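You operate a simulated robot arm through the tools that you are given. There is no shell and no other tool.

Carry out the task below with a simulated robot arm. There is one attempt and no reset: what you move stays moved.

TASK
Test-run the rollers, then swap the jammed one for a spare.
Fine: power off before you touch a roller; the jammed one goes in the red slot; lock the steel bar at the end. Where these are worked on the way, their far stop is far enough and under half their travel is too little: steel bar.

Only the result counts: the job must be done as asked and must still hold three seconds after the hand-in. Knocking over, shifting, dropping, spilling or breaking anything else fails it.

THE ROBOT
A 6-joint arm with a two-finger parallel gripper, fixed in place. Base frame: the origin is on the floor under the middle of its stand, x ahead of it, y to its left, z up. Lengths are in cm, angles in degrees, forces in N, time in s.
With the tool pointing down near the work surface it reaches from about 30 to 66 cm from the base axis. Its first joint turns from -115.0 to 115.0 degrees. Payload 3.43 kg.
The tool frame sits at the grasp point between the pads (the TCP): z along the fingers, y along the line on which they close. The tips reach 3.4 cm beyond it. The gripper opens to 12.8 cm. The fingers are 2.4 cm wide and 1.2 cm thick; the gripper's body (4.8 by 13 cm) begins 9.6 cm behind the TCP.
Orientation is that of the tool frame in the base frame, as a unit quaternion [x, y, z, w]. With the fingers straight down and closing along the base's y, the tool's x points along the base's -x, its y along +y and its z along -z.

THE INTERFACE
- The arm moves only by the tool nudge_tool. Its argument "plan" is a list of rows, each an object of numbers (a shift or turn left out is 0, a gripper value left out holds the last): "x", "y", "z": the shift along the tool's x, y, z in units of 400 mm (1.0 is 400 mm); "rx", "ry", "rz": the turn, a rotation vector about the tool's x, y, z in units of 90 degrees (1.0 is 90 degrees); "fingers": the finger opening in cm, from 0 to 12.8. In form: [{"x": .., "y": .., "z": .., "rx": .., "ry": .., "rz": .., "fingers": ..}, ...]. A call has 1 to 20 rows; each row is the pose to reach, as a shift and turn from the pose commanded when the call began, along the tool's axes at that moment. A call with a number of a shift or a turn outside -1 to 1 is refused whole. A row lasts 0.2 s, in which the tool goes at most 5 cm and 8.6 degrees; a call with a longer step from one row to the next is refused whole, and so is a gripper value outside its range. Where a pose cannot be reached the arm comes as near as it can. A force on the tool above 40 N (or 10 N above the force at the start of the call, whichever is more), or a blocked arm, ends the call early, and 0.2 s more pass. The fingers move at their own pace (about 15.3 cm/s each) and stop on an object; they squeeze with about 38 N. The grip force told is the motor's: it shows also when the fingers shut on nothing. Time passes only in rows, and 0.2 s behind the last, so rows that repeat a pose let the fingers close. The reply holds the time, the measured pose of the TCP, the force on the tool along the base axes, the opening and the grip force, in the units named above and with some noise, with the torque about the TCP (base axes, N m) and any sound that the robot's microphone picked up.
- Cameras (640 x 400 px; columns grow to the right, rows downward): "scene" is fixed at [4.97, 50.1, 147.3]; the picture's right is [-0.57, -0.82, 0.00], its down [-0.44, 0.30, -0.85] and it looks along [0.69, -0.48, -0.53] (base axes); focal length 308 px, centre (320, 200). "wrist" rides on the gripper at [7.6, -1.1, -16] in the tool frame; the picture's right is [0.15, 0.99, 0.00], its down [-0.88, 0.13, -0.46] and it looks along [-0.45, 0.07, 0.89] (tool axes); focal length 234 px, centre (320, 200).
- capture(camera): a new picture of that camera. No time passes.
- raise_lower(by): slides the trunk up (or, below 0, down) by that many cm; the arm rides with it, the base frame stays. It gives what a move gives, with no picture.
- point_at(camera, pixels): for up to 12 pixels [column, row] of the newest picture of that camera ("zoom" is the newest enlarged one), the place [x, y, z] in the base frame of the surface seen there, good to about 0.2 cm. No time passes.
- inspect(camera, box): a new picture of the part [left, top, right, bottom] of that camera's present view, enlarged. No time passes.
- finish_job(): hands the job in; it is judged then, once.

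Leave the gripper open and the arm clear of the work at the hand-in unless told otherwise.

The tools are called after "Emit:" by a JSON object that holds its "api" and its "payload". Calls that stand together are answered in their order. nudge_tool: Moves the arm, as the interface text tells. Its arguments: {"type":"object","properties":{"plan":{"type":"array","items":{"type":"object","properties":{"x":{"type":"number"},"y":{"type":"number"},"z":{"type":"number"},"rx":{"type":"number"},"ry":{"type":"number"},"rz":{"type":"number"},"fingers":{"type":"number"}}}}},"required":["plan"]} The other tools are called the same way: raise_lower (by) moves the trunk up or down; capture (camera) takes a picture; point_at (camera, pixels) gives the place of the surface under pixels of a picture; inspect (camera, box) takes an enlarged picture of a part of a camera's view; finish_job () hands the job in.

At the start:

```text
time: 0.0
eef_pos: [39.15, 10.46, 132.49]
ee_rot: [-0.001, 1.0, 0.0, 0.001]
ft_force: [0.6, -0.3, 0.9]
wrist_torque: [0.02, -0.03, 0.0]
gripper_width: 12.8
grasp_force: 0.1
trunk travel left (down, up): [-92.5, 6.5]
```

scene: 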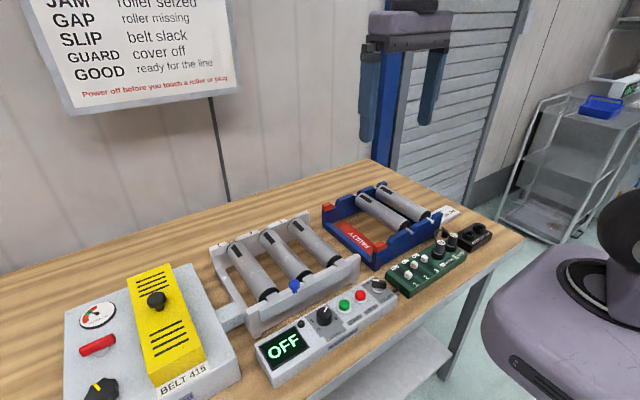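
wrist: 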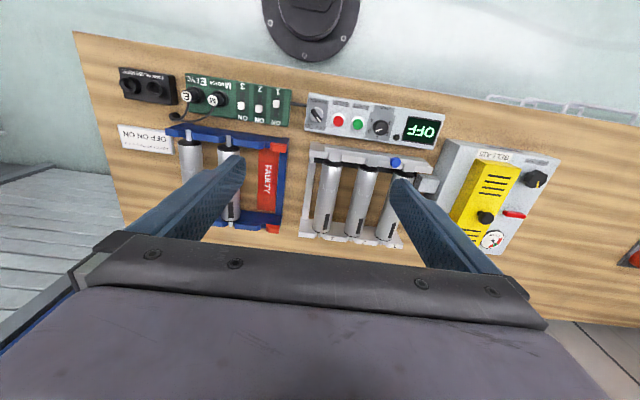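

I see a bench with a yellow-covered belt unit, a 3-roller frame, a control box reading OFF, a green box with switches and plugs, a blue rack with spares and a red FAULTY slot. I'll take enlarged views first to read the details.

Emit:
{"api": "inspect", "payload": {"camera": "scene", "box": [20, 0, 260, 150]}}

Emit:
{"api": "inspect", "payload": {"camera": "scene", "box": [200, 200, 400, 325]}}

Emit:
{"api": "inspect", "payload": {"camera": "scene", "box": [240, 265, 420, 378]}}

Emit:
{"api": "inspect", "payload": {"camera": "scene", "box": [300, 170, 500, 295]}}

Emit:
{"api": "inspect", "payload": {"camera": "scene", "box": [50, 250, 290, 400]}}

Emit:
{"api": "inspect", "payload": {"camera": "wrist", "box": [100, 50, 300, 175]}}

Emit:
{"api": "inspect", "payload": {"camera": "wrist", "box": [290, 80, 570, 255]}}

```text
2.67 times, centred on (140, 75) of scene
```

zoom: 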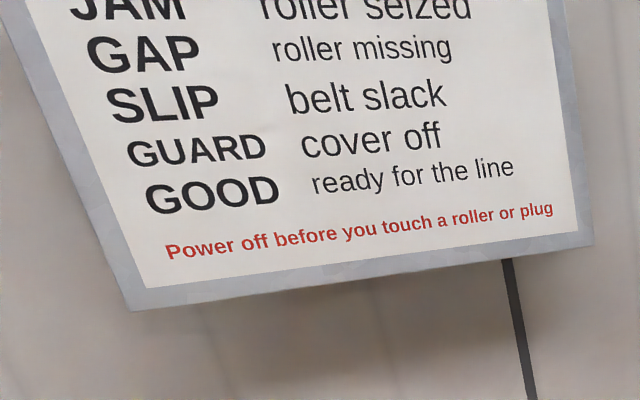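

```text
3.20 times, centred on (300, 262) of scene
```

zoom: 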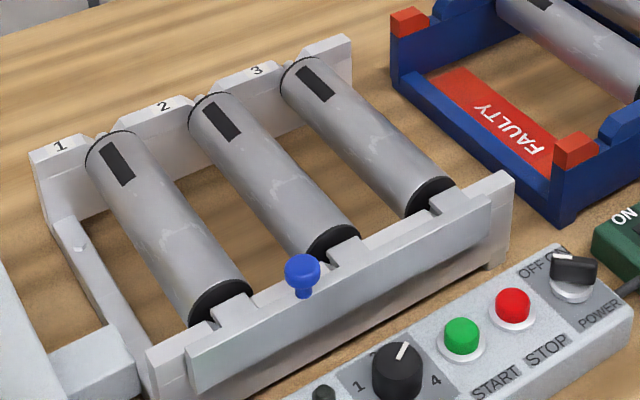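

```text
3.54 times, centred on (330, 322) of scene
```

zoom: 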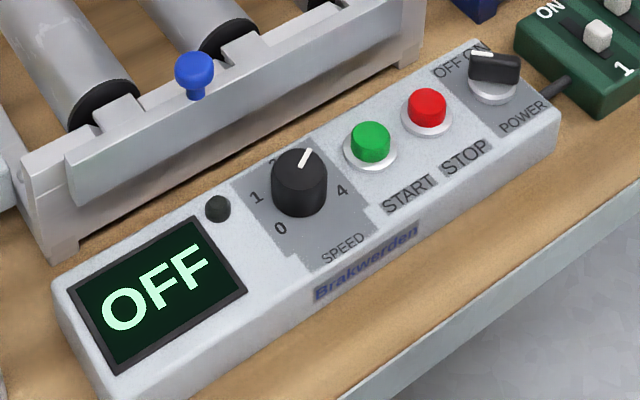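

```text
3.20 times, centred on (400, 232) of scene
```

zoom: 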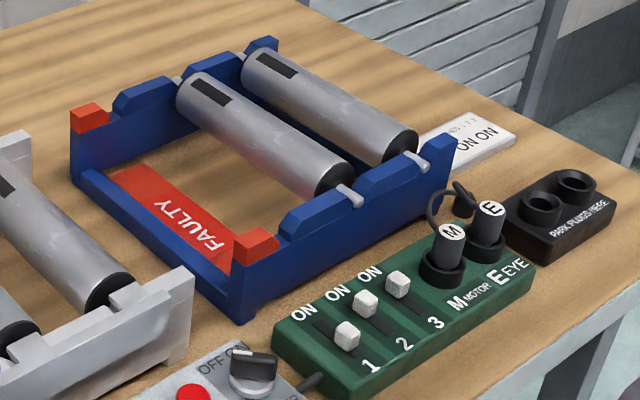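

```text
2.67 times, centred on (170, 325) of scene
```

zoom: 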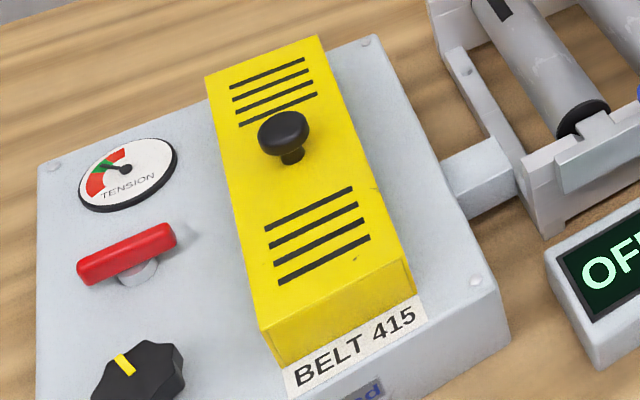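

```text
3.20 times, centred on (200, 112) of wrist
```

zoom: 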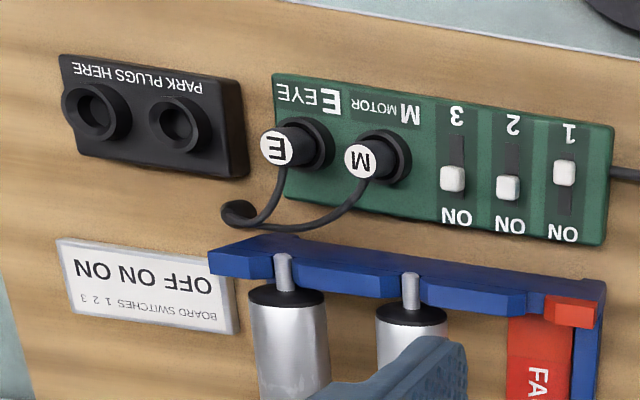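

```text
2.29 times, centred on (430, 168) of wrist
```

zoom: 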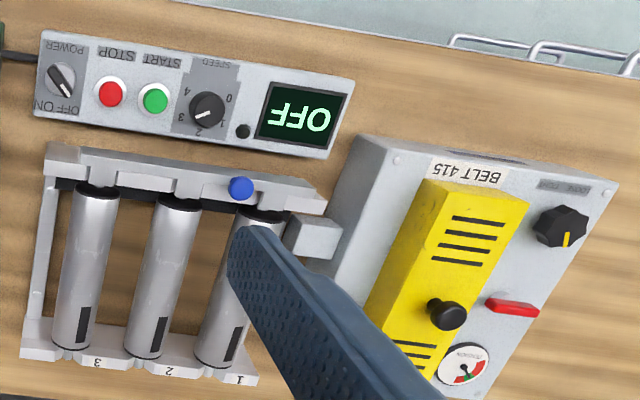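

The card reads "BOARD SWITCHES 1 2 3: OFF ON ON" and the switches seem to match. I'll measure the places of the main parts in the scene picture.

Emit:
{"api": "capture", "payload": {"camera": "scene"}}

Emit:
{"api": "point_at", "payload": {"camera": "scene", "pixels": [[200, 240], [300, 395], [326, 316], [344, 304], [359, 295], [379, 284], [294, 285], [240, 250], [272, 238], [298, 227], [360, 197], [382, 187]]}}

Emit:
{"api": "point_at", "payload": {"camera": "scene", "pixels": [[268, 292], [303, 277], [338, 262], [375, 245], [408, 231], [327, 209], [380, 245], [364, 242], [155, 299], [97, 345], [100, 388], [100, 313]]}}

Emit:
{"api": "inspect", "payload": {"camera": "wrist", "box": [560, 200, 640, 300]}}

Emit:
{"api": "inspect", "payload": {"camera": "wrist", "box": [290, 130, 450, 255]}}

```text
taken
```

scene: 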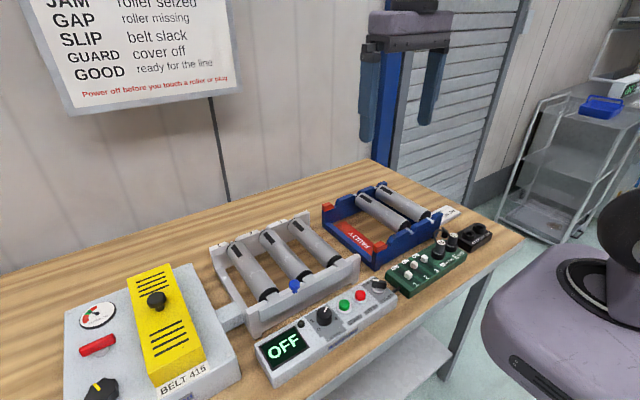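

```text
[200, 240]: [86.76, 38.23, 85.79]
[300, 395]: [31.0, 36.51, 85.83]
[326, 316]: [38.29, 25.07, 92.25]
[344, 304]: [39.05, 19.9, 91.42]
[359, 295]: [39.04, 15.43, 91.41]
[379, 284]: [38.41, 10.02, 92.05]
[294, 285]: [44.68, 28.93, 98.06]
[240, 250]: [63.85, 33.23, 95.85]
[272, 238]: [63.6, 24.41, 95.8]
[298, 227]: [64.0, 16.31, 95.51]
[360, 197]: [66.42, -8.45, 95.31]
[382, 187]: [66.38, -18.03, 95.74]
```

```text
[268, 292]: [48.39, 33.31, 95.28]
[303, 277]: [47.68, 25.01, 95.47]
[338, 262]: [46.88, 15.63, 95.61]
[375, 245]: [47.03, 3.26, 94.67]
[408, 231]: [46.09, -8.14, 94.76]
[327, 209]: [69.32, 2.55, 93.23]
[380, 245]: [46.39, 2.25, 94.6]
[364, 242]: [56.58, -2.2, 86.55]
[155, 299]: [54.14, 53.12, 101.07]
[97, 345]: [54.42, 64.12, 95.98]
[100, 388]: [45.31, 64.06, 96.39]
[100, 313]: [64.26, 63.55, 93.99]
```

```text
4.00 times, centred on (600, 250) of wrist
```

zoom: 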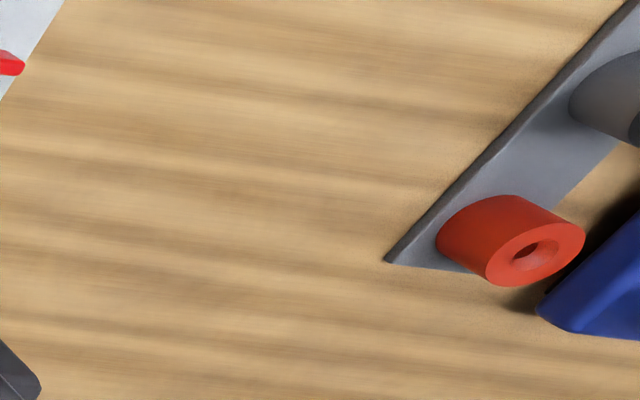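

```text
3.20 times, centred on (370, 192) of wrist
```

zoom: 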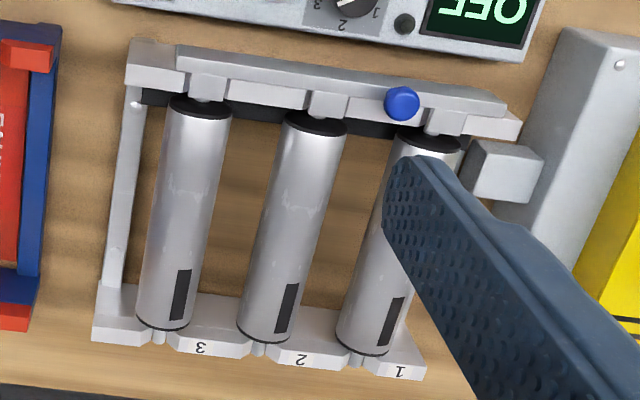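

The table top is near z 85.8, rollers' tops near 95.5, control knobs near 92. The trunk is high, so I'll lower it 22 cm (fingertips then about z 107, above everything) and look closer.

Emit:
{"api": "raise_lower", "payload": {"by": -22}}

Emit:
{"api": "capture", "payload": {"camera": "wrist"}}

Emit:
{"api": "capture", "payload": {"camera": "scene"}}

```text
time: 2.3
eef_pos: [39.12, 10.45, 110.5]
ee_rot: [-0.001, 1.0, 0.0, -0.001]
ft_force: [-0.4, -0.4, 0.6]
wrist_torque: [0.0, -0.03, 0.01]
gripper_width: 12.8
grasp_force: 0.1
trunk travel left (down, up): [-70.5, 28.5]
```

```text
taken
```

wrist: 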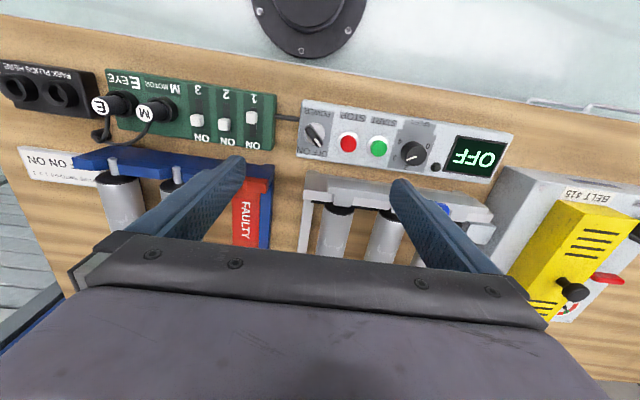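

```text
taken
```

scene: 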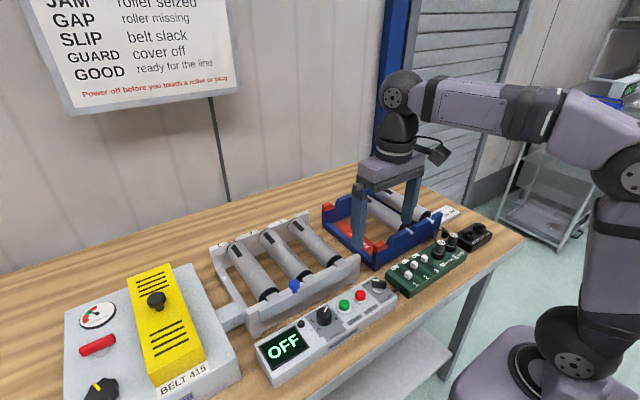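

The view is good. I'll enlarge the wrist view of the control panel, switch board and bar.

Emit:
{"api": "inspect", "payload": {"camera": "wrist", "box": [290, 90, 520, 190]}}

Emit:
{"api": "inspect", "payload": {"camera": "wrist", "box": [80, 60, 290, 170]}}

Emit:
{"api": "inspect", "payload": {"camera": "wrist", "box": [290, 160, 510, 270]}}

Emit:
{"api": "inspect", "payload": {"camera": "scene", "box": [360, 255, 400, 300]}}

```text
2.78 times, centred on (405, 140) of wrist
```

zoom: 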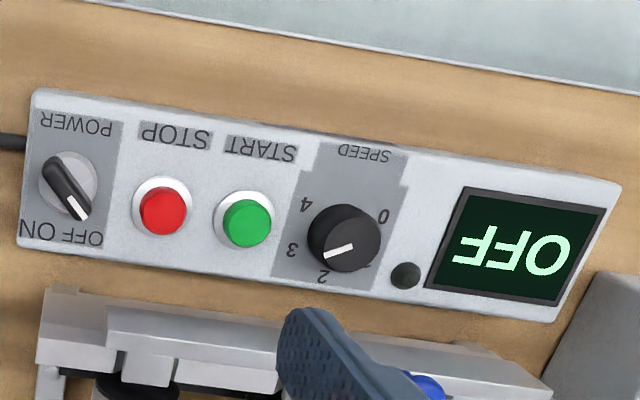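

```text
3.05 times, centred on (185, 115) of wrist
```

zoom: 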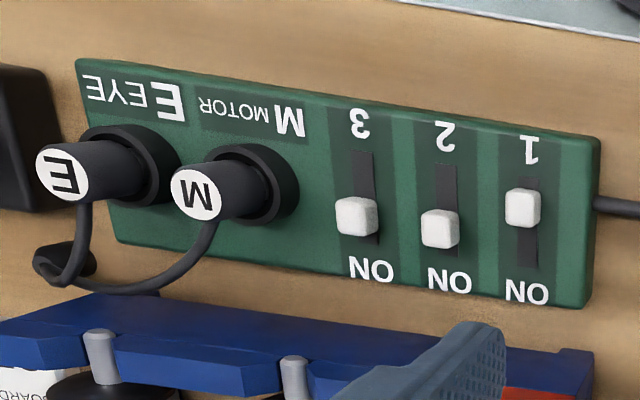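

```text
2.91 times, centred on (400, 215) of wrist
```

zoom: 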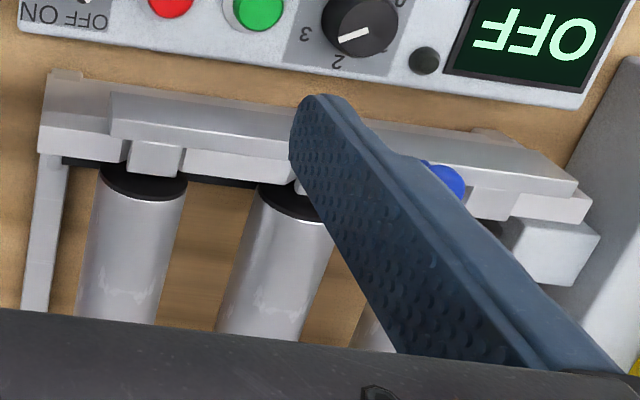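

```text
8.89 times, centred on (380, 278) of scene
```

zoom: 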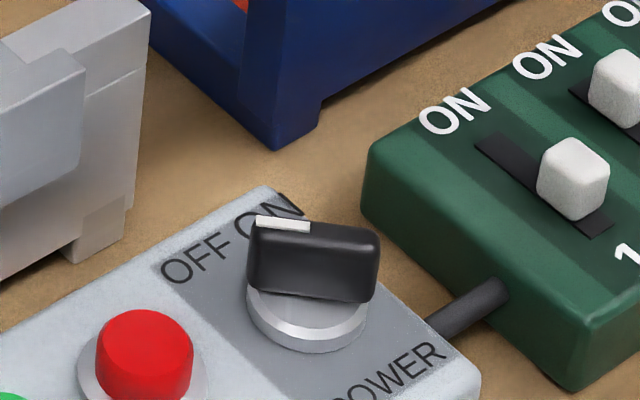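

The power knob's white mark points to OFF (towards +y), ON is to its right. Speed is on about 2. I'll measure the knob, its pointer ends, and the bar from the present pictures.

Emit:
{"api": "inspect", "payload": {"camera": "wrist", "box": [295, 95, 391, 165]}}

Emit:
{"api": "point_at", "payload": {"camera": "wrist", "pixels": [[308, 125], [315, 135], [320, 145], [306, 138], [326, 134], [348, 143], [378, 148], [414, 154], [407, 158], [420, 150], [330, 190], [345, 192]]}}

```text
5.71 times, centred on (343, 130) of wrist
```

zoom: 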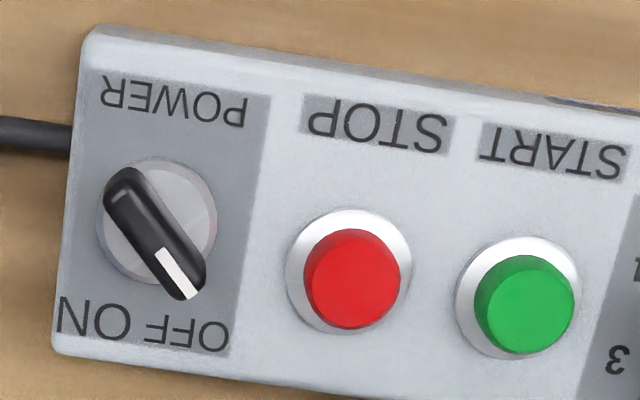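

```text
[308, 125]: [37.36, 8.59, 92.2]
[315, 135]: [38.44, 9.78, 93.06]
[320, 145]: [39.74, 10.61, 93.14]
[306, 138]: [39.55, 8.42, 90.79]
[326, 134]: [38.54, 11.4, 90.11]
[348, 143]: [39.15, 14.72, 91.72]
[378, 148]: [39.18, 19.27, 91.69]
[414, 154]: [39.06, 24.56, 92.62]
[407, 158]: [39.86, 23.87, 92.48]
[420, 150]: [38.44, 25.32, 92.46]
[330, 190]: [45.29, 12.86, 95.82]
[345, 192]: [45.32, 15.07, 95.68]
```

Emit:
{"api": "point_at", "payload": {"camera": "zoom", "pixels": [[122, 180], [190, 285], [155, 232], [140, 245], [165, 215], [205, 200], [105, 250], [352, 278], [525, 305], [170, 255], [130, 190], [280, 120]]}}

```text
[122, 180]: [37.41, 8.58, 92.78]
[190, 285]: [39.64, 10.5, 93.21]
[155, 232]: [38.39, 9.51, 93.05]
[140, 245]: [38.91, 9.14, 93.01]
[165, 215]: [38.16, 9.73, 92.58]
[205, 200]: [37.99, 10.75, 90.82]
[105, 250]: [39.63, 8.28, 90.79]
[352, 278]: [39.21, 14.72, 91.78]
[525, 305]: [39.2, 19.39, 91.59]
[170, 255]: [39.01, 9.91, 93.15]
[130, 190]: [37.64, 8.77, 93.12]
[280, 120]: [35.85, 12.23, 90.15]
```

Knob bar runs from (37.4, 8.6) to (39.7, 10.5), top z 93.2, so centre about (38.55, 9.55) and about 40° from +x toward +y. I'll turn the tool to grip it across, half close the fingers to 4 cm and go down to TCP z 100.

Emit:
{"api": "nudge_tool", "payload": {"plan": [{"x": 0.003, "y": -0.0045, "z": 0.0525, "rz": -0.0889, "fingers": 4}, {"x": 0.006, "y": -0.009, "z": 0.105, "rz": -0.1778, "fingers": 4}, {"x": 0.009, "y": -0.0135, "z": 0.1575, "rz": -0.2667, "fingers": 4}, {"x": 0.012, "y": -0.018, "z": 0.21, "rz": -0.3556, "fingers": 4}, {"x": 0.01425, "y": -0.0225, "z": 0.2625, "rz": -0.4444, "fingers": 4}, {"x": 0.01425, "y": -0.0225, "z": 0.2625, "rz": -0.4444, "fingers": 4}]}}

Emit:
{"api": "capture", "payload": {"camera": "wrist"}}

Emit:
{"api": "capture", "payload": {"camera": "scene"}}

```text
time: 3.7
eef_pos: [38.56, 9.52, 99.83]
ee_rot: [-0.344, 0.939, 0.0, 0.001]
ft_force: [0.6, 0.0, 0.5]
wrist_torque: [0.03, -0.02, 0.01]
gripper_width: 4.0
grasp_force: 0.0
trunk travel left (down, up): [-70.5, 28.5]
```

```text
taken
```

wrist: 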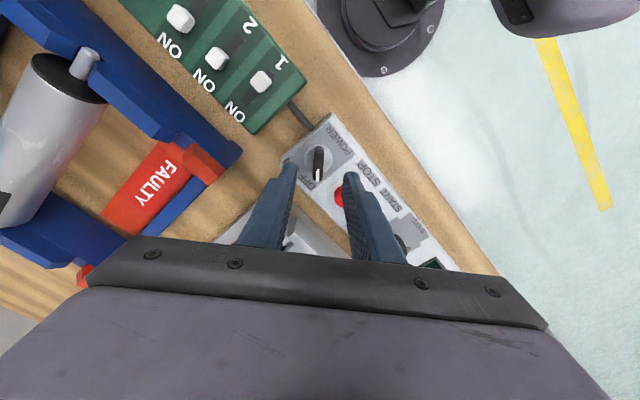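

```text
taken
```

scene: 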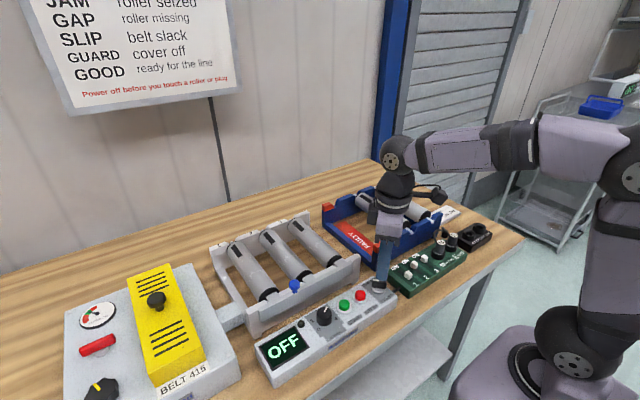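

The tool stands over the knob. I'll check the alignment between the fingers close up at around (320,165).

Emit:
{"api": "inspect", "payload": {"camera": "wrist", "box": [270, 120, 390, 220]}}

```text
4.00 times, centred on (330, 170) of wrist
```

zoom: 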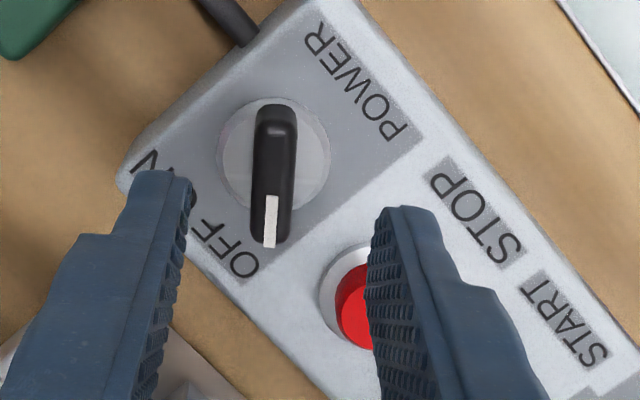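

Emit:
{"api": "point_at", "payload": {"camera": "zoom", "pixels": [[276, 112], [270, 240], [262, 180], [290, 180], [274, 175], [225, 150], [325, 170]]}}

```text
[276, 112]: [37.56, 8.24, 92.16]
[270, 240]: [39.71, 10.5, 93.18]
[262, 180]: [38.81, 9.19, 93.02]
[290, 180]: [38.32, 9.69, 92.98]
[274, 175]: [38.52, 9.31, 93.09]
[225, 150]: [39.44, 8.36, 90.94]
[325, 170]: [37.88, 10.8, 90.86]
```

Bar angle is about 46°, centre (38.6, 9.45). I'll turn 5° more, go down so that the tips are at z≈91.4, and close.

Emit:
{"api": "nudge_tool", "payload": {"plan": [{"z": 0.042, "rz": -0.0556, "fingers": 4}, {"z": 0.084, "rz": -0.0556, "fingers": 4}, {"z": 0.125, "rz": -0.0556, "fingers": 4}, {"z": 0.125, "rz": -0.0556, "fingers": 4}, {"z": 0.125, "rz": -0.0556, "fingers": 0}, {"z": 0.125, "rz": -0.0556, "fingers": 0}, {"z": 0.125, "rz": -0.0556, "fingers": 0}]}}

Emit:
{"api": "capture", "payload": {"camera": "wrist"}}

Emit:
{"api": "inspect", "payload": {"camera": "scene", "box": [330, 220, 430, 300]}}

```text
time: 5.3
eef_pos: [38.72, 9.58, 94.91]
ee_rot: [-0.383, 0.924, -0.001, 0.0]
ft_force: [1.4, -3.4, -2.2]
wrist_torque: [0.26, -0.47, -0.07]
gripper_width: 1.09
grasp_force: 44.4
trunk travel left (down, up): [-70.5, 28.5]
```

```text
taken
```

wrist: 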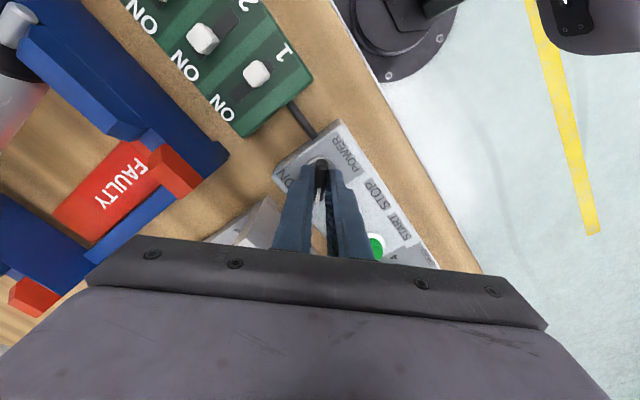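

```text
5.00 times, centred on (380, 260) of scene
```

zoom: 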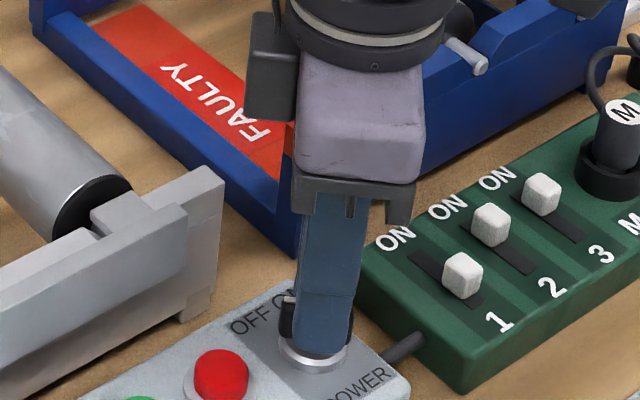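

Gripped (opening 1.1 cm). Now I turn the knob clockwise from OFF to ON, about 81° first.

Emit:
{"api": "nudge_tool", "payload": {"plan": [{"rz": 0.09, "fingers": 0}, {"rz": 0.18, "fingers": 0}, {"rz": 0.27, "fingers": 0}, {"rz": 0.36, "fingers": 0}, {"rz": 0.45, "fingers": 0}, {"rz": 0.54, "fingers": 0}, {"rz": 0.63, "fingers": 0}, {"rz": 0.72, "fingers": 0}, {"rz": 0.81, "fingers": 0}, {"rz": 0.9, "fingers": 0}]}}

Emit:
{"api": "capture", "payload": {"camera": "scene"}}

Emit:
{"api": "inspect", "payload": {"camera": "scene", "box": [240, 220, 420, 380]}}

```text
time: 7.5
eef_pos: [38.65, 9.58, 94.87]
ee_rot: [0.31, 0.951, 0.001, 0.0]
ft_force: [8.7, -1.6, -5.4]
wrist_torque: [0.68, 0.8, -0.05]
gripper_width: 1.09
grasp_force: 44.3
trunk travel left (down, up): [-70.5, 28.5]
```

```text
taken
```

scene: 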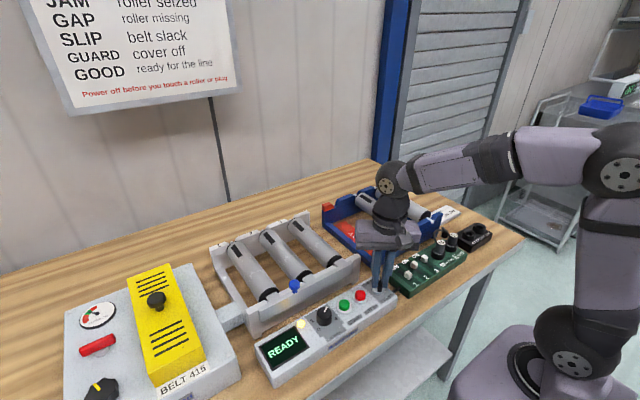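

```text
2.50 times, centred on (330, 300) of scene
```

zoom: 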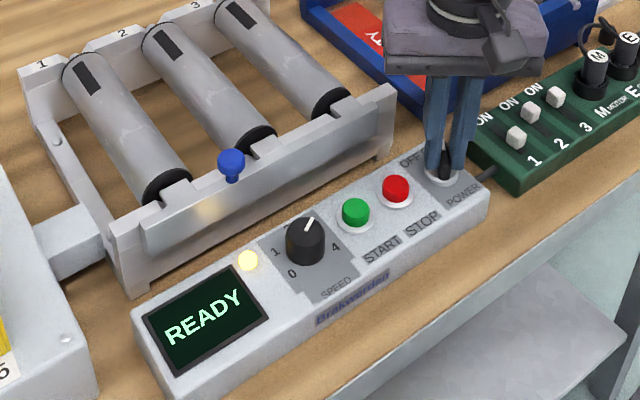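

The display reads READY and the lamp is lit. I'll add the last ~8° to sit it fully at ON, then open the fingers to 4 cm and rise 6 cm.

Emit:
{"api": "nudge_tool", "payload": {"plan": [{"rz": 0.08, "fingers": 0}, {"rz": 0.08, "fingers": 4}, {"rz": 0.08, "fingers": 4}, {"rz": 0.08, "fingers": 4}, {"rz": 0.08, "z": -0.05, "fingers": 4}, {"rz": 0.08, "z": -0.1, "fingers": 4}, {"rz": 0.08, "z": -0.15, "fingers": 4}]}}

Emit:
{"api": "capture", "payload": {"camera": "wrist"}}

Emit:
{"api": "inspect", "payload": {"camera": "scene", "box": [240, 220, 420, 380]}}

```text
time: 9.1
eef_pos: [38.69, 9.44, 101.01]
ee_rot: [0.367, 0.93, 0.0, 0.0]
ft_force: [-0.5, -0.8, -0.1]
wrist_torque: [0.01, -0.01, 0.0]
gripper_width: 3.98
grasp_force: 0.0
trunk travel left (down, up): [-70.5, 28.5]
```

```text
taken
```

wrist: 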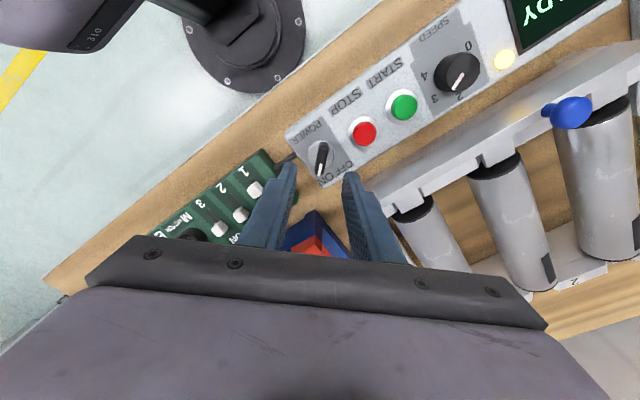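

```text
2.50 times, centred on (330, 300) of scene
```

zoom: 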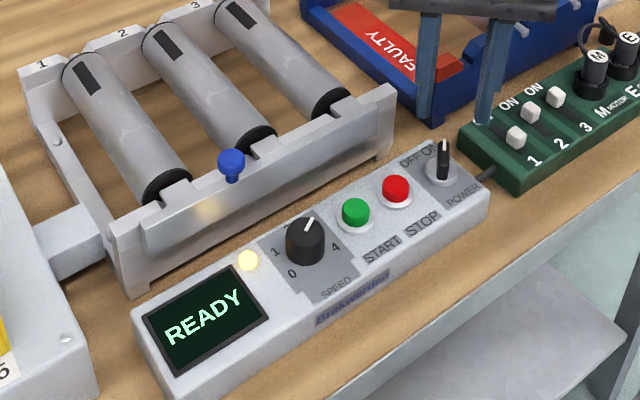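

Power is on, READY shown. Next I close the fingers, square the tool and move over the green START button at about (39.1, 19.6), staying at TCP z 101.

Emit:
{"api": "nudge_tool", "payload": {"plan": [{"x": 0.0277, "y": 0.0321, "rz": -0.08, "fingers": 0}, {"x": 0.0553, "y": 0.0642, "rz": -0.16, "fingers": 0}, {"x": 0.083, "y": 0.0963, "rz": -0.24, "fingers": 0}, {"x": 0.1107, "y": 0.1283, "rz": -0.32, "fingers": 0}, {"x": 0.1383, "y": 0.1604, "rz": -0.4, "fingers": 0}, {"x": 0.166, "y": 0.1925, "rz": -0.48, "fingers": 0}, {"x": 0.166, "y": 0.1925, "rz": -0.48, "fingers": 0}]}}

Emit:
{"api": "capture", "payload": {"camera": "wrist"}}

Emit:
{"api": "inspect", "payload": {"camera": "scene", "box": [240, 220, 420, 380]}}

```text
time: 10.7
eef_pos: [38.94, 19.6, 100.77]
ee_rot: [-0.002, 1.0, 0.0, 0.0]
ft_force: [-0.7, -0.7, -0.4]
wrist_torque: [-0.01, -0.01, 0.0]
gripper_width: 0.0
grasp_force: 33.0
trunk travel left (down, up): [-70.5, 28.5]
```

```text
taken
```

wrist: 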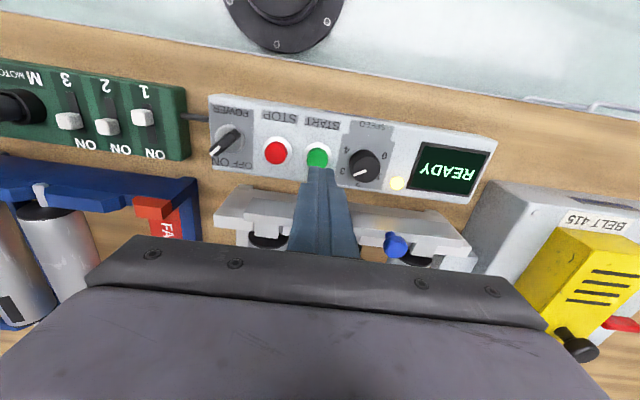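

```text
2.50 times, centred on (330, 300) of scene
```

zoom: 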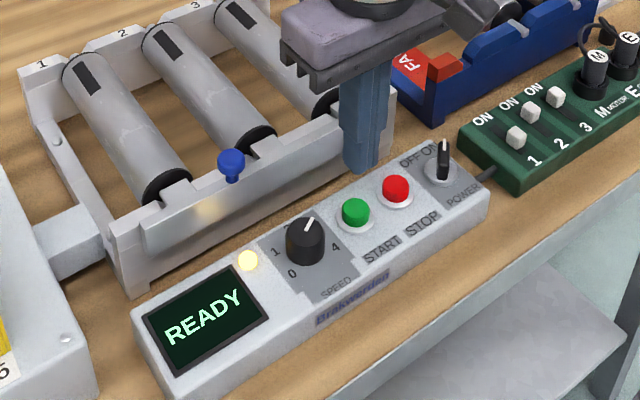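

I'm above START with closed fingers. I press down to tips z≈91 (button top about 91.7) and rise again.

Emit:
{"api": "nudge_tool", "payload": {"plan": [{"z": 0.07, "fingers": 0}, {"z": 0.13, "fingers": 0}, {"z": 0.145, "fingers": 0}, {"z": 0.152, "fingers": 0}, {"z": 0.159, "fingers": 0}, {"z": 0.159, "fingers": 0}, {"z": 0.1, "fingers": 0}, {"z": 0.0, "fingers": 0}]}}

Emit:
{"api": "capture", "payload": {"camera": "scene"}}

Emit:
{"api": "inspect", "payload": {"camera": "scene", "box": [200, 200, 400, 380]}}

Emit:
{"api": "capture", "payload": {"camera": "wrist"}}

```text
time: 12.5
eef_pos: [38.69, 19.58, 100.76]
ee_rot: [-0.001, 1.0, 0.0, 0.0]
ft_force: [-0.5, -0.6, 0.1]
wrist_torque: [-0.03, -0.01, 0.0]
gripper_width: 0.0
grasp_force: 32.6
trunk travel left (down, up): [-70.5, 28.5]
```

```text
taken
```

scene: 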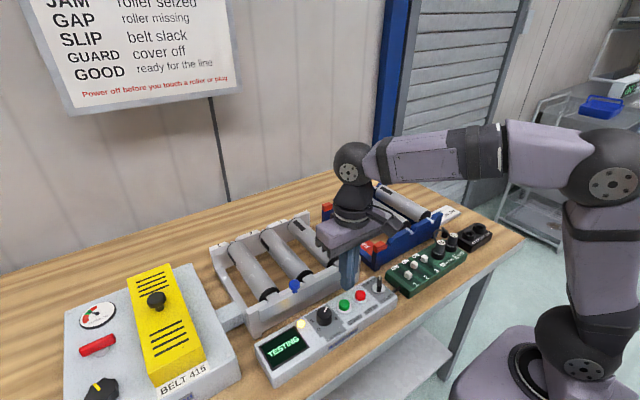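

```text
2.22 times, centred on (300, 290) of scene
```

zoom: 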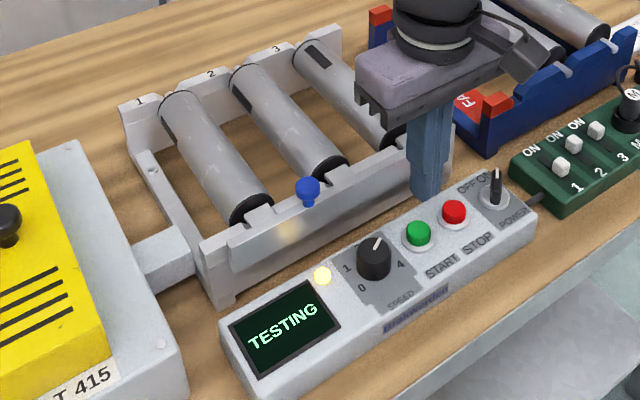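

```text
taken
```

wrist: 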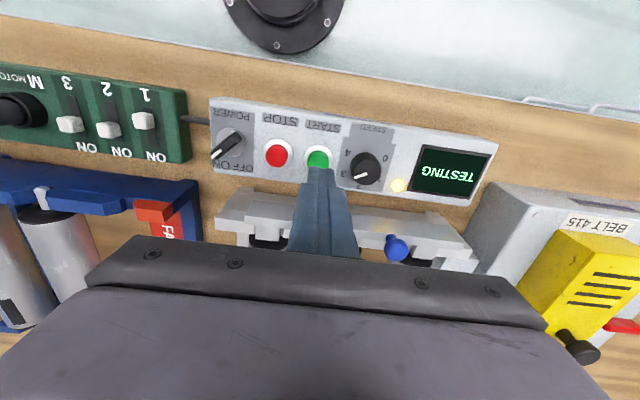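

The display says TESTING. The marks on rollers 1 and 2 have moved; 3 looks as before. I'll let 0.4 s pass, shifting toward STOP at y≈14.9, and look again.

Emit:
{"api": "nudge_tool", "payload": {"plan": [{"y": -0.06, "fingers": 0}, {"y": -0.118, "fingers": 0}]}}

Emit:
{"api": "inspect", "payload": {"camera": "scene", "box": [200, 200, 400, 380]}}

```text
time: 13.1
eef_pos: [39.02, 15.08, 101.06]
ee_rot: [-0.001, 1.0, 0.0, 0.001]
ft_force: [0.9, 0.0, 0.4]
wrist_torque: [-0.01, -0.01, 0.0]
gripper_width: 0.01
grasp_force: 32.3
trunk travel left (down, up): [-70.5, 28.5]
```

```text
2.22 times, centred on (300, 290) of scene
```

zoom: 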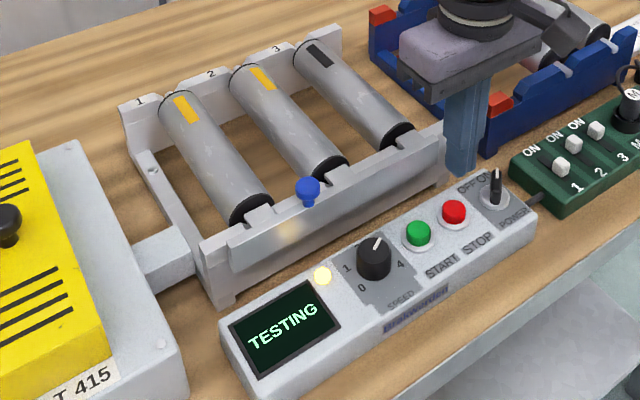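

Rollers 1 and 2 now show their yellow marks while roller 3's black mark has not moved. I'll wait a little for the display's verdict.

Emit:
{"api": "nudge_tool", "payload": {"plan": [{"fingers": 0}, {"fingers": 0}, {"fingers": 0}]}}

Emit:
{"api": "inspect", "payload": {"camera": "scene", "box": [200, 200, 400, 380]}}

```text
time: 13.9
eef_pos: [39.04, 15.15, 101.09]
ee_rot: [0.0, 1.0, 0.0, 0.0]
ft_force: [0.7, -0.4, 0.8]
wrist_torque: [0.0, 0.07, 0.0]
gripper_width: 0.0
grasp_force: 33.2
trunk travel left (down, up): [-70.5, 28.5]
```

```text
2.22 times, centred on (300, 290) of scene
```

zoom: 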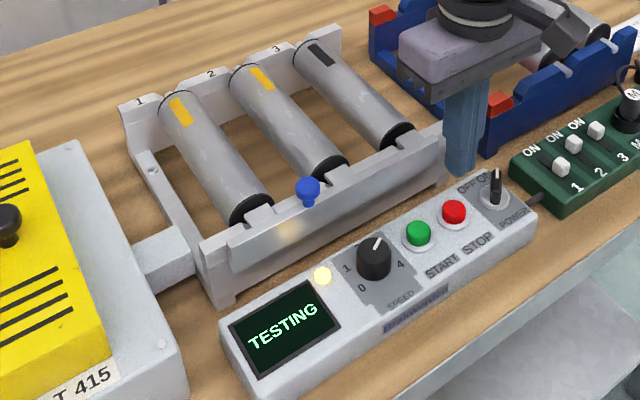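

Still TESTING. I'll wait about another second.

Emit:
{"api": "nudge_tool", "payload": {"plan": [{"fingers": 0}, {"fingers": 0}, {"fingers": 0}, {"fingers": 0}, {"fingers": 0}]}}

Emit:
{"api": "inspect", "payload": {"camera": "scene", "box": [200, 200, 400, 380]}}

```text
time: 15.1
eef_pos: [38.96, 15.06, 101.04]
ee_rot: [-0.001, 1.0, 0.0, 0.0]
ft_force: [0.4, -0.3, -0.3]
wrist_torque: [0.0, 0.02, 0.03]
gripper_width: 0.02
grasp_force: 32.6
trunk travel left (down, up): [-70.5, 28.5]
```

```text
2.22 times, centred on (300, 290) of scene
```

zoom: 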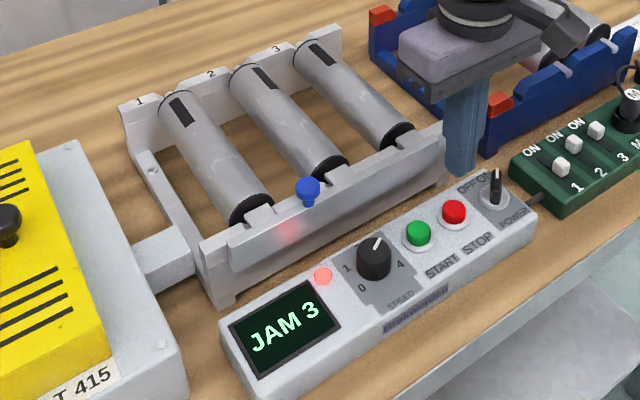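

Verdict: JAM 3, matching roller 3 that did not turn. Now power off: I go back above the power knob (38.65, 9.55), tool turned to -44°, fingers open 4 cm.

Emit:
{"api": "nudge_tool", "payload": {"plan": [{"x": 0.0015, "y": -0.023, "rz": 0.0815, "fingers": 4}, {"x": 0.003, "y": -0.046, "rz": 0.163, "fingers": 4}, {"x": 0.0045, "y": -0.069, "rz": 0.2445, "fingers": 4}, {"x": 0.006, "y": -0.092, "rz": 0.326, "fingers": 4}, {"x": 0.0075, "y": -0.115, "rz": 0.4075, "fingers": 4}, {"x": 0.00875, "y": -0.138, "rz": 0.489, "fingers": 4}, {"x": 0.00875, "y": -0.138, "rz": 0.489, "fingers": 4}]}}

Emit:
{"api": "inspect", "payload": {"camera": "wrist", "box": [270, 110, 390, 210]}}

```text
time: 16.7
eef_pos: [38.65, 9.33, 100.91]
ee_rot: [0.374, 0.927, 0.0, 0.001]
ft_force: [-0.2, -0.9, -0.7]
wrist_torque: [-0.02, 0.03, 0.0]
gripper_width: 3.98
grasp_force: 0.1
trunk travel left (down, up): [-70.5, 28.5]
```

```text
4.00 times, centred on (330, 160) of wrist
```

zoom: 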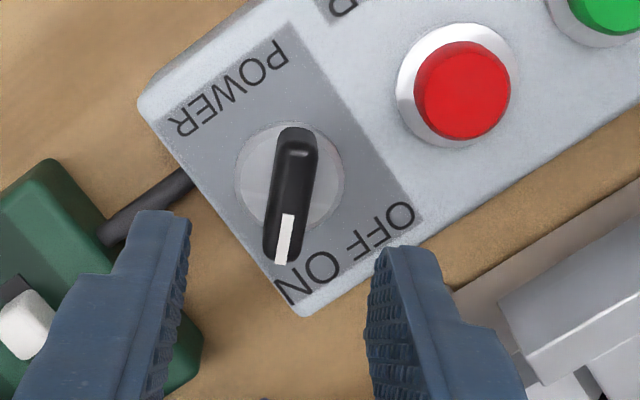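

Aligned: knob bar at zoom (290,195) points at ON between the fingers. I go down to TCP z 94.9 and grip.

Emit:
{"api": "nudge_tool", "payload": {"plan": [{"x": 0.0034, "y": 0.0036, "z": 0.05, "fingers": 4}, {"x": 0.0034, "y": 0.0036, "z": 0.1, "fingers": 4}, {"x": 0.0034, "y": 0.0036, "z": 0.15, "fingers": 4}, {"x": 0.0034, "y": 0.0036, "z": 0.15, "fingers": 4}, {"x": 0.0034, "y": 0.0036, "z": 0.15, "fingers": 0}, {"x": 0.0034, "y": 0.0036, "z": 0.15, "fingers": 0}, {"x": 0.0034, "y": 0.0036, "z": 0.15, "fingers": 0}]}}

```text
time: 18.3
eef_pos: [38.72, 9.55, 94.63]
ee_rot: [0.374, 0.928, 0.001, 0.0]
ft_force: [1.9, 3.2, -0.8]
wrist_torque: [0.27, 0.09, 0.01]
gripper_width: 1.08
grasp_force: 44.2
trunk travel left (down, up): [-70.5, 28.5]
```

Gripped. I turn it back counter-clockwise by about 88° to OFF.

Emit:
{"api": "nudge_tool", "payload": {"plan": [{"rz": -0.09, "fingers": 0}, {"rz": -0.18, "fingers": 0}, {"rz": -0.27, "fingers": 0}, {"rz": -0.36, "fingers": 0}, {"rz": -0.45, "fingers": 0}, {"rz": -0.54, "fingers": 0}, {"rz": -0.63, "fingers": 0}, {"rz": -0.72, "fingers": 0}, {"rz": -0.81, "fingers": 0}, {"rz": -0.9, "fingers": 0}, {"rz": -0.98, "fingers": 0}]}}

Emit:
{"api": "inspect", "payload": {"camera": "scene", "box": [200, 200, 400, 380]}}

```text
time: 20.7
eef_pos: [38.73, 9.51, 94.86]
ee_rot: [-0.379, 0.925, 0.001, -0.003]
ft_force: [2.1, -10.5, -21.3]
wrist_torque: [-0.94, 0.52, -0.01]
gripper_width: 1.08
grasp_force: 43.8
trunk travel left (down, up): [-70.5, 28.5]
```

```text
2.22 times, centred on (300, 290) of scene
```

zoom: 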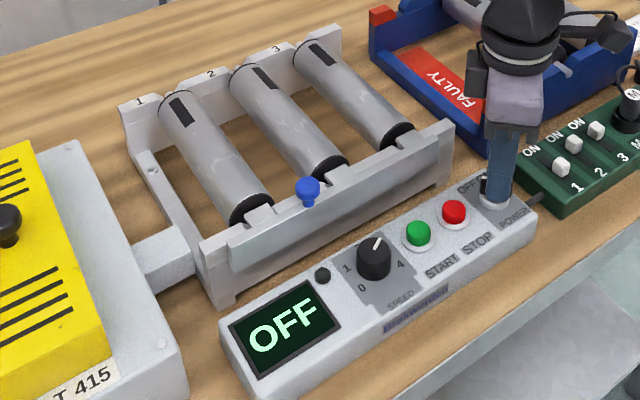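

Display says OFF. I release, rise to TCP z ~109 and square the tool again.

Emit:
{"api": "nudge_tool", "payload": {"plan": [{"fingers": 4}, {"fingers": 4}, {"fingers": 4}, {"z": -0.1, "fingers": 4}, {"z": -0.2, "rz": 0.09, "fingers": 4}, {"z": -0.3, "rz": 0.18, "fingers": 4}, {"z": -0.35, "rz": 0.27, "fingers": 4}, {"z": -0.35, "rz": 0.36, "fingers": 4}, {"z": -0.35, "rz": 0.45, "fingers": 4}, {"z": -0.35, "rz": 0.494, "fingers": 4}, {"z": -0.35, "rz": 0.494, "fingers": 4}]}}

Emit:
{"api": "capture", "payload": {"camera": "scene"}}

Emit:
{"api": "inspect", "payload": {"camera": "scene", "box": [205, 205, 365, 345]}}

Emit:
{"api": "capture", "payload": {"camera": "wrist"}}

```text
time: 23.1
eef_pos: [38.76, 9.46, 108.85]
ee_rot: [0.003, 1.0, 0.0, 0.0]
ft_force: [0.7, 0.2, -0.3]
wrist_torque: [-0.01, -0.04, 0.01]
gripper_width: 4.01
grasp_force: 0.1
trunk travel left (down, up): [-70.5, 28.5]
```

```text
taken
```

scene: 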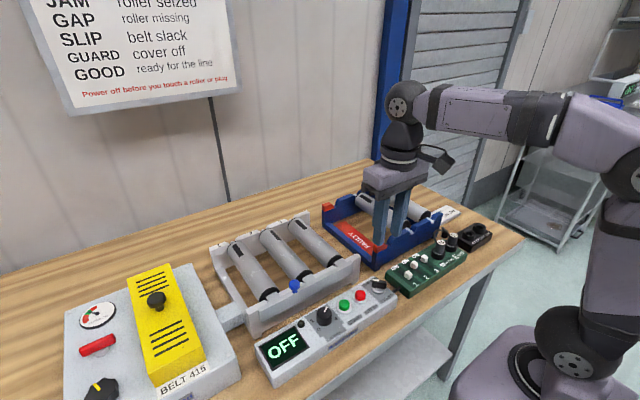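

```text
2.86 times, centred on (285, 275) of scene
```

zoom: 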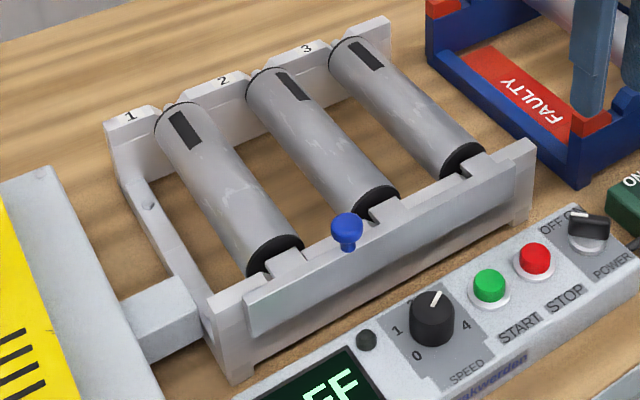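

```text
taken
```

wrist: 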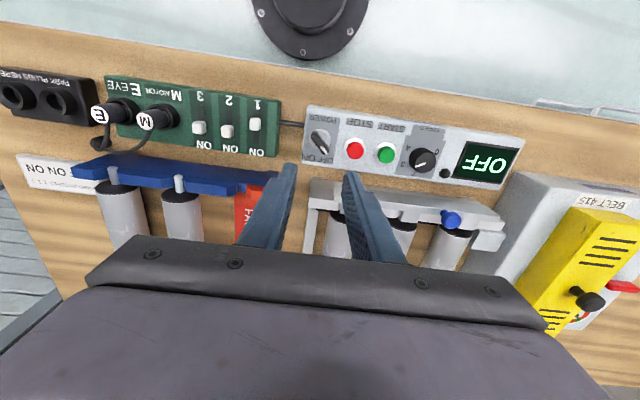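

I need a close look at the steel bar and its tabs: wrist view around (310–510, 175–260).

Emit:
{"api": "inspect", "payload": {"camera": "wrist", "box": [300, 165, 410, 240]}}

Emit:
{"api": "inspect", "payload": {"camera": "wrist", "box": [400, 180, 510, 270]}}

Emit:
{"api": "inspect", "payload": {"camera": "scene", "box": [255, 265, 325, 335]}}

Emit:
{"api": "inspect", "payload": {"camera": "scene", "box": [295, 230, 365, 300]}}

```text
5.33 times, centred on (355, 202) of wrist
```

zoom: 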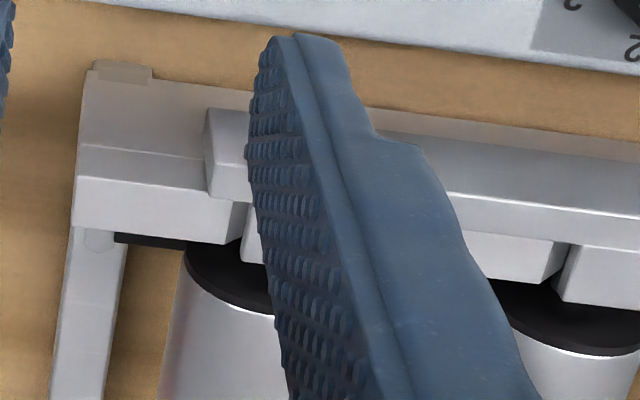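

```text
4.44 times, centred on (455, 225) of wrist
```

zoom: 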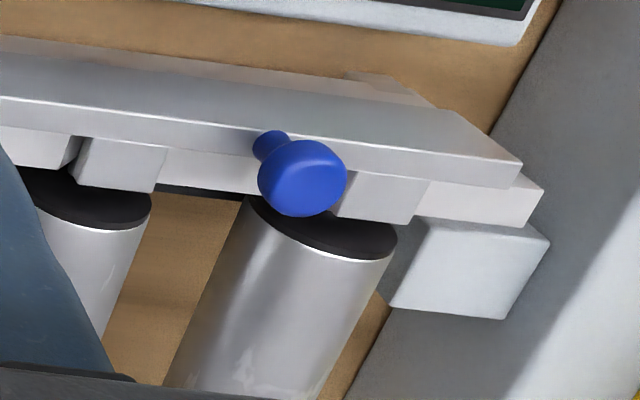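

```text
5.71 times, centred on (290, 300) of scene
```

zoom: 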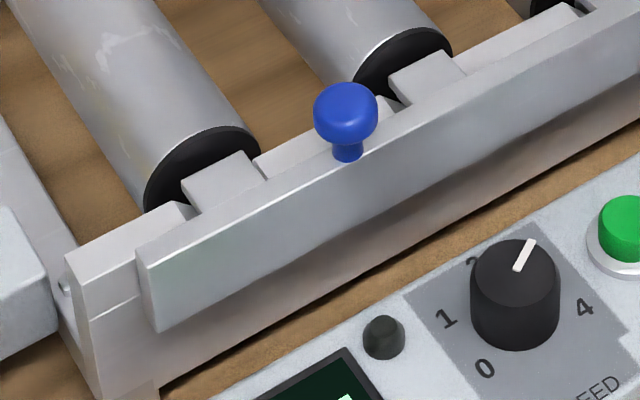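

```text
5.71 times, centred on (330, 265) of scene
```

zoom: 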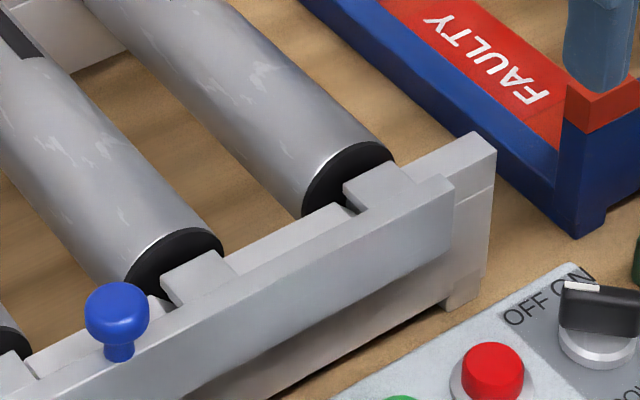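

Emit:
{"api": "point_at", "payload": {"camera": "zoom", "pixels": [[448, 185], [490, 150], [395, 175], [360, 195], [350, 215], [330, 215], [240, 265], [205, 255], [170, 275], [160, 300], [118, 300], [118, 350]]}}

Emit:
{"api": "inspect", "payload": {"camera": "scene", "box": [255, 265, 325, 335]}}

Emit:
{"api": "point_at", "payload": {"camera": "zoom", "pixels": [[145, 262], [70, 262], [185, 190], [250, 158], [262, 172], [190, 212], [345, 110], [347, 150], [400, 80], [450, 60], [130, 230], [300, 160]]}}

```text
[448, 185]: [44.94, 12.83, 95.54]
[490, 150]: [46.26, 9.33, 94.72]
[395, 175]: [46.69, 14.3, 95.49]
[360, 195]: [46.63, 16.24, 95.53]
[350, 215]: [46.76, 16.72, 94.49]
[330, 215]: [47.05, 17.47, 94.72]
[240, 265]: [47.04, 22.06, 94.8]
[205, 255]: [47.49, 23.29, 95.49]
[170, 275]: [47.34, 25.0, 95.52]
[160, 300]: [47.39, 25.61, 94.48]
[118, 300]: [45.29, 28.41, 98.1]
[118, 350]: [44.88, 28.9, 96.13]
```

```text
5.71 times, centred on (290, 300) of scene
```

zoom: 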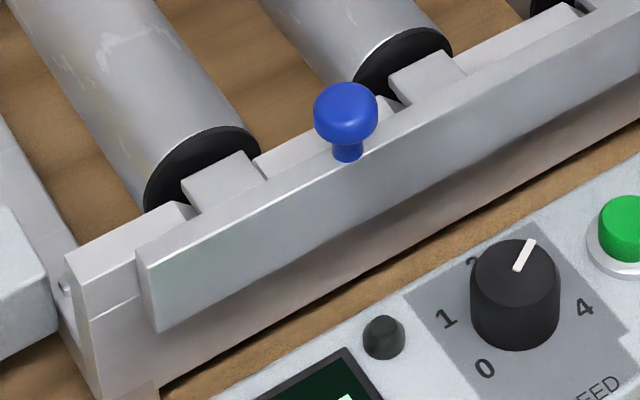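

```text
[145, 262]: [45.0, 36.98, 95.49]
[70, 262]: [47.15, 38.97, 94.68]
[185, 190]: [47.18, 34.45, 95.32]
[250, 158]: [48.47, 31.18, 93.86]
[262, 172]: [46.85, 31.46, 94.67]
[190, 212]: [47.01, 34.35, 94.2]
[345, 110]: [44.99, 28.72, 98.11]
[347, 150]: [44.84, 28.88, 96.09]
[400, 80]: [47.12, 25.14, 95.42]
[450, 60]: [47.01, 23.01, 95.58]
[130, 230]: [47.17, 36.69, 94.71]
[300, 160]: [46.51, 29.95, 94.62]
```

Bar spans y 12.8–36.9 on a frame y 9.3–39, more room toward -y, so I expect it to slide that way. The blue knob is at (44.95, 28.75), top z 98.1. I move above it with fingers open 5 cm.

Emit:
{"api": "nudge_tool", "payload": {"plan": [{"x": -0.031, "y": 0.096, "z": 0.02, "fingers": 5}, {"x": -0.062, "y": 0.193, "z": 0.04, "fingers": 5}, {"x": -0.093, "y": 0.289, "z": 0.06, "fingers": 5}, {"x": -0.124, "y": 0.386, "z": 0.08, "fingers": 5}, {"x": -0.1548, "y": 0.482, "z": 0.096, "fingers": 5}, {"x": -0.1548, "y": 0.482, "z": 0.096, "fingers": 5}]}}

Emit:
{"api": "capture", "payload": {"camera": "wrist"}}

Emit:
{"api": "capture", "payload": {"camera": "scene"}}

```text
time: 24.5
eef_pos: [44.71, 28.82, 105.27]
ee_rot: [0.002, 1.0, -0.001, 0.0]
ft_force: [0.2, 0.2, -1.0]
wrist_torque: [0.01, 0.0, -0.04]
gripper_width: 5.02
grasp_force: 0.3
trunk travel left (down, up): [-70.5, 28.5]
```

```text
taken
```

wrist: 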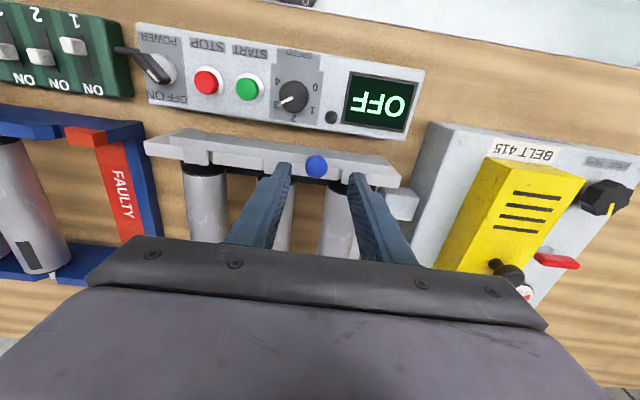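

```text
taken
```

scene: 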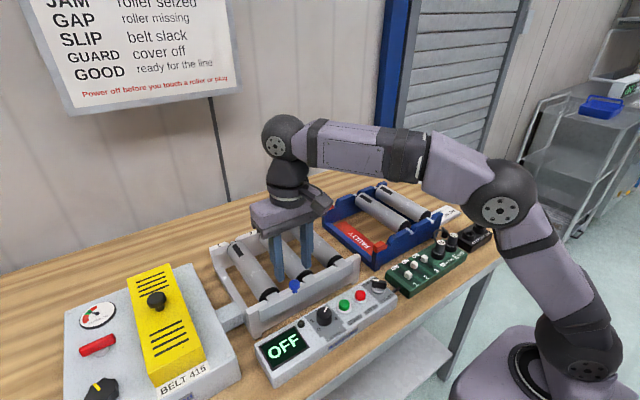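

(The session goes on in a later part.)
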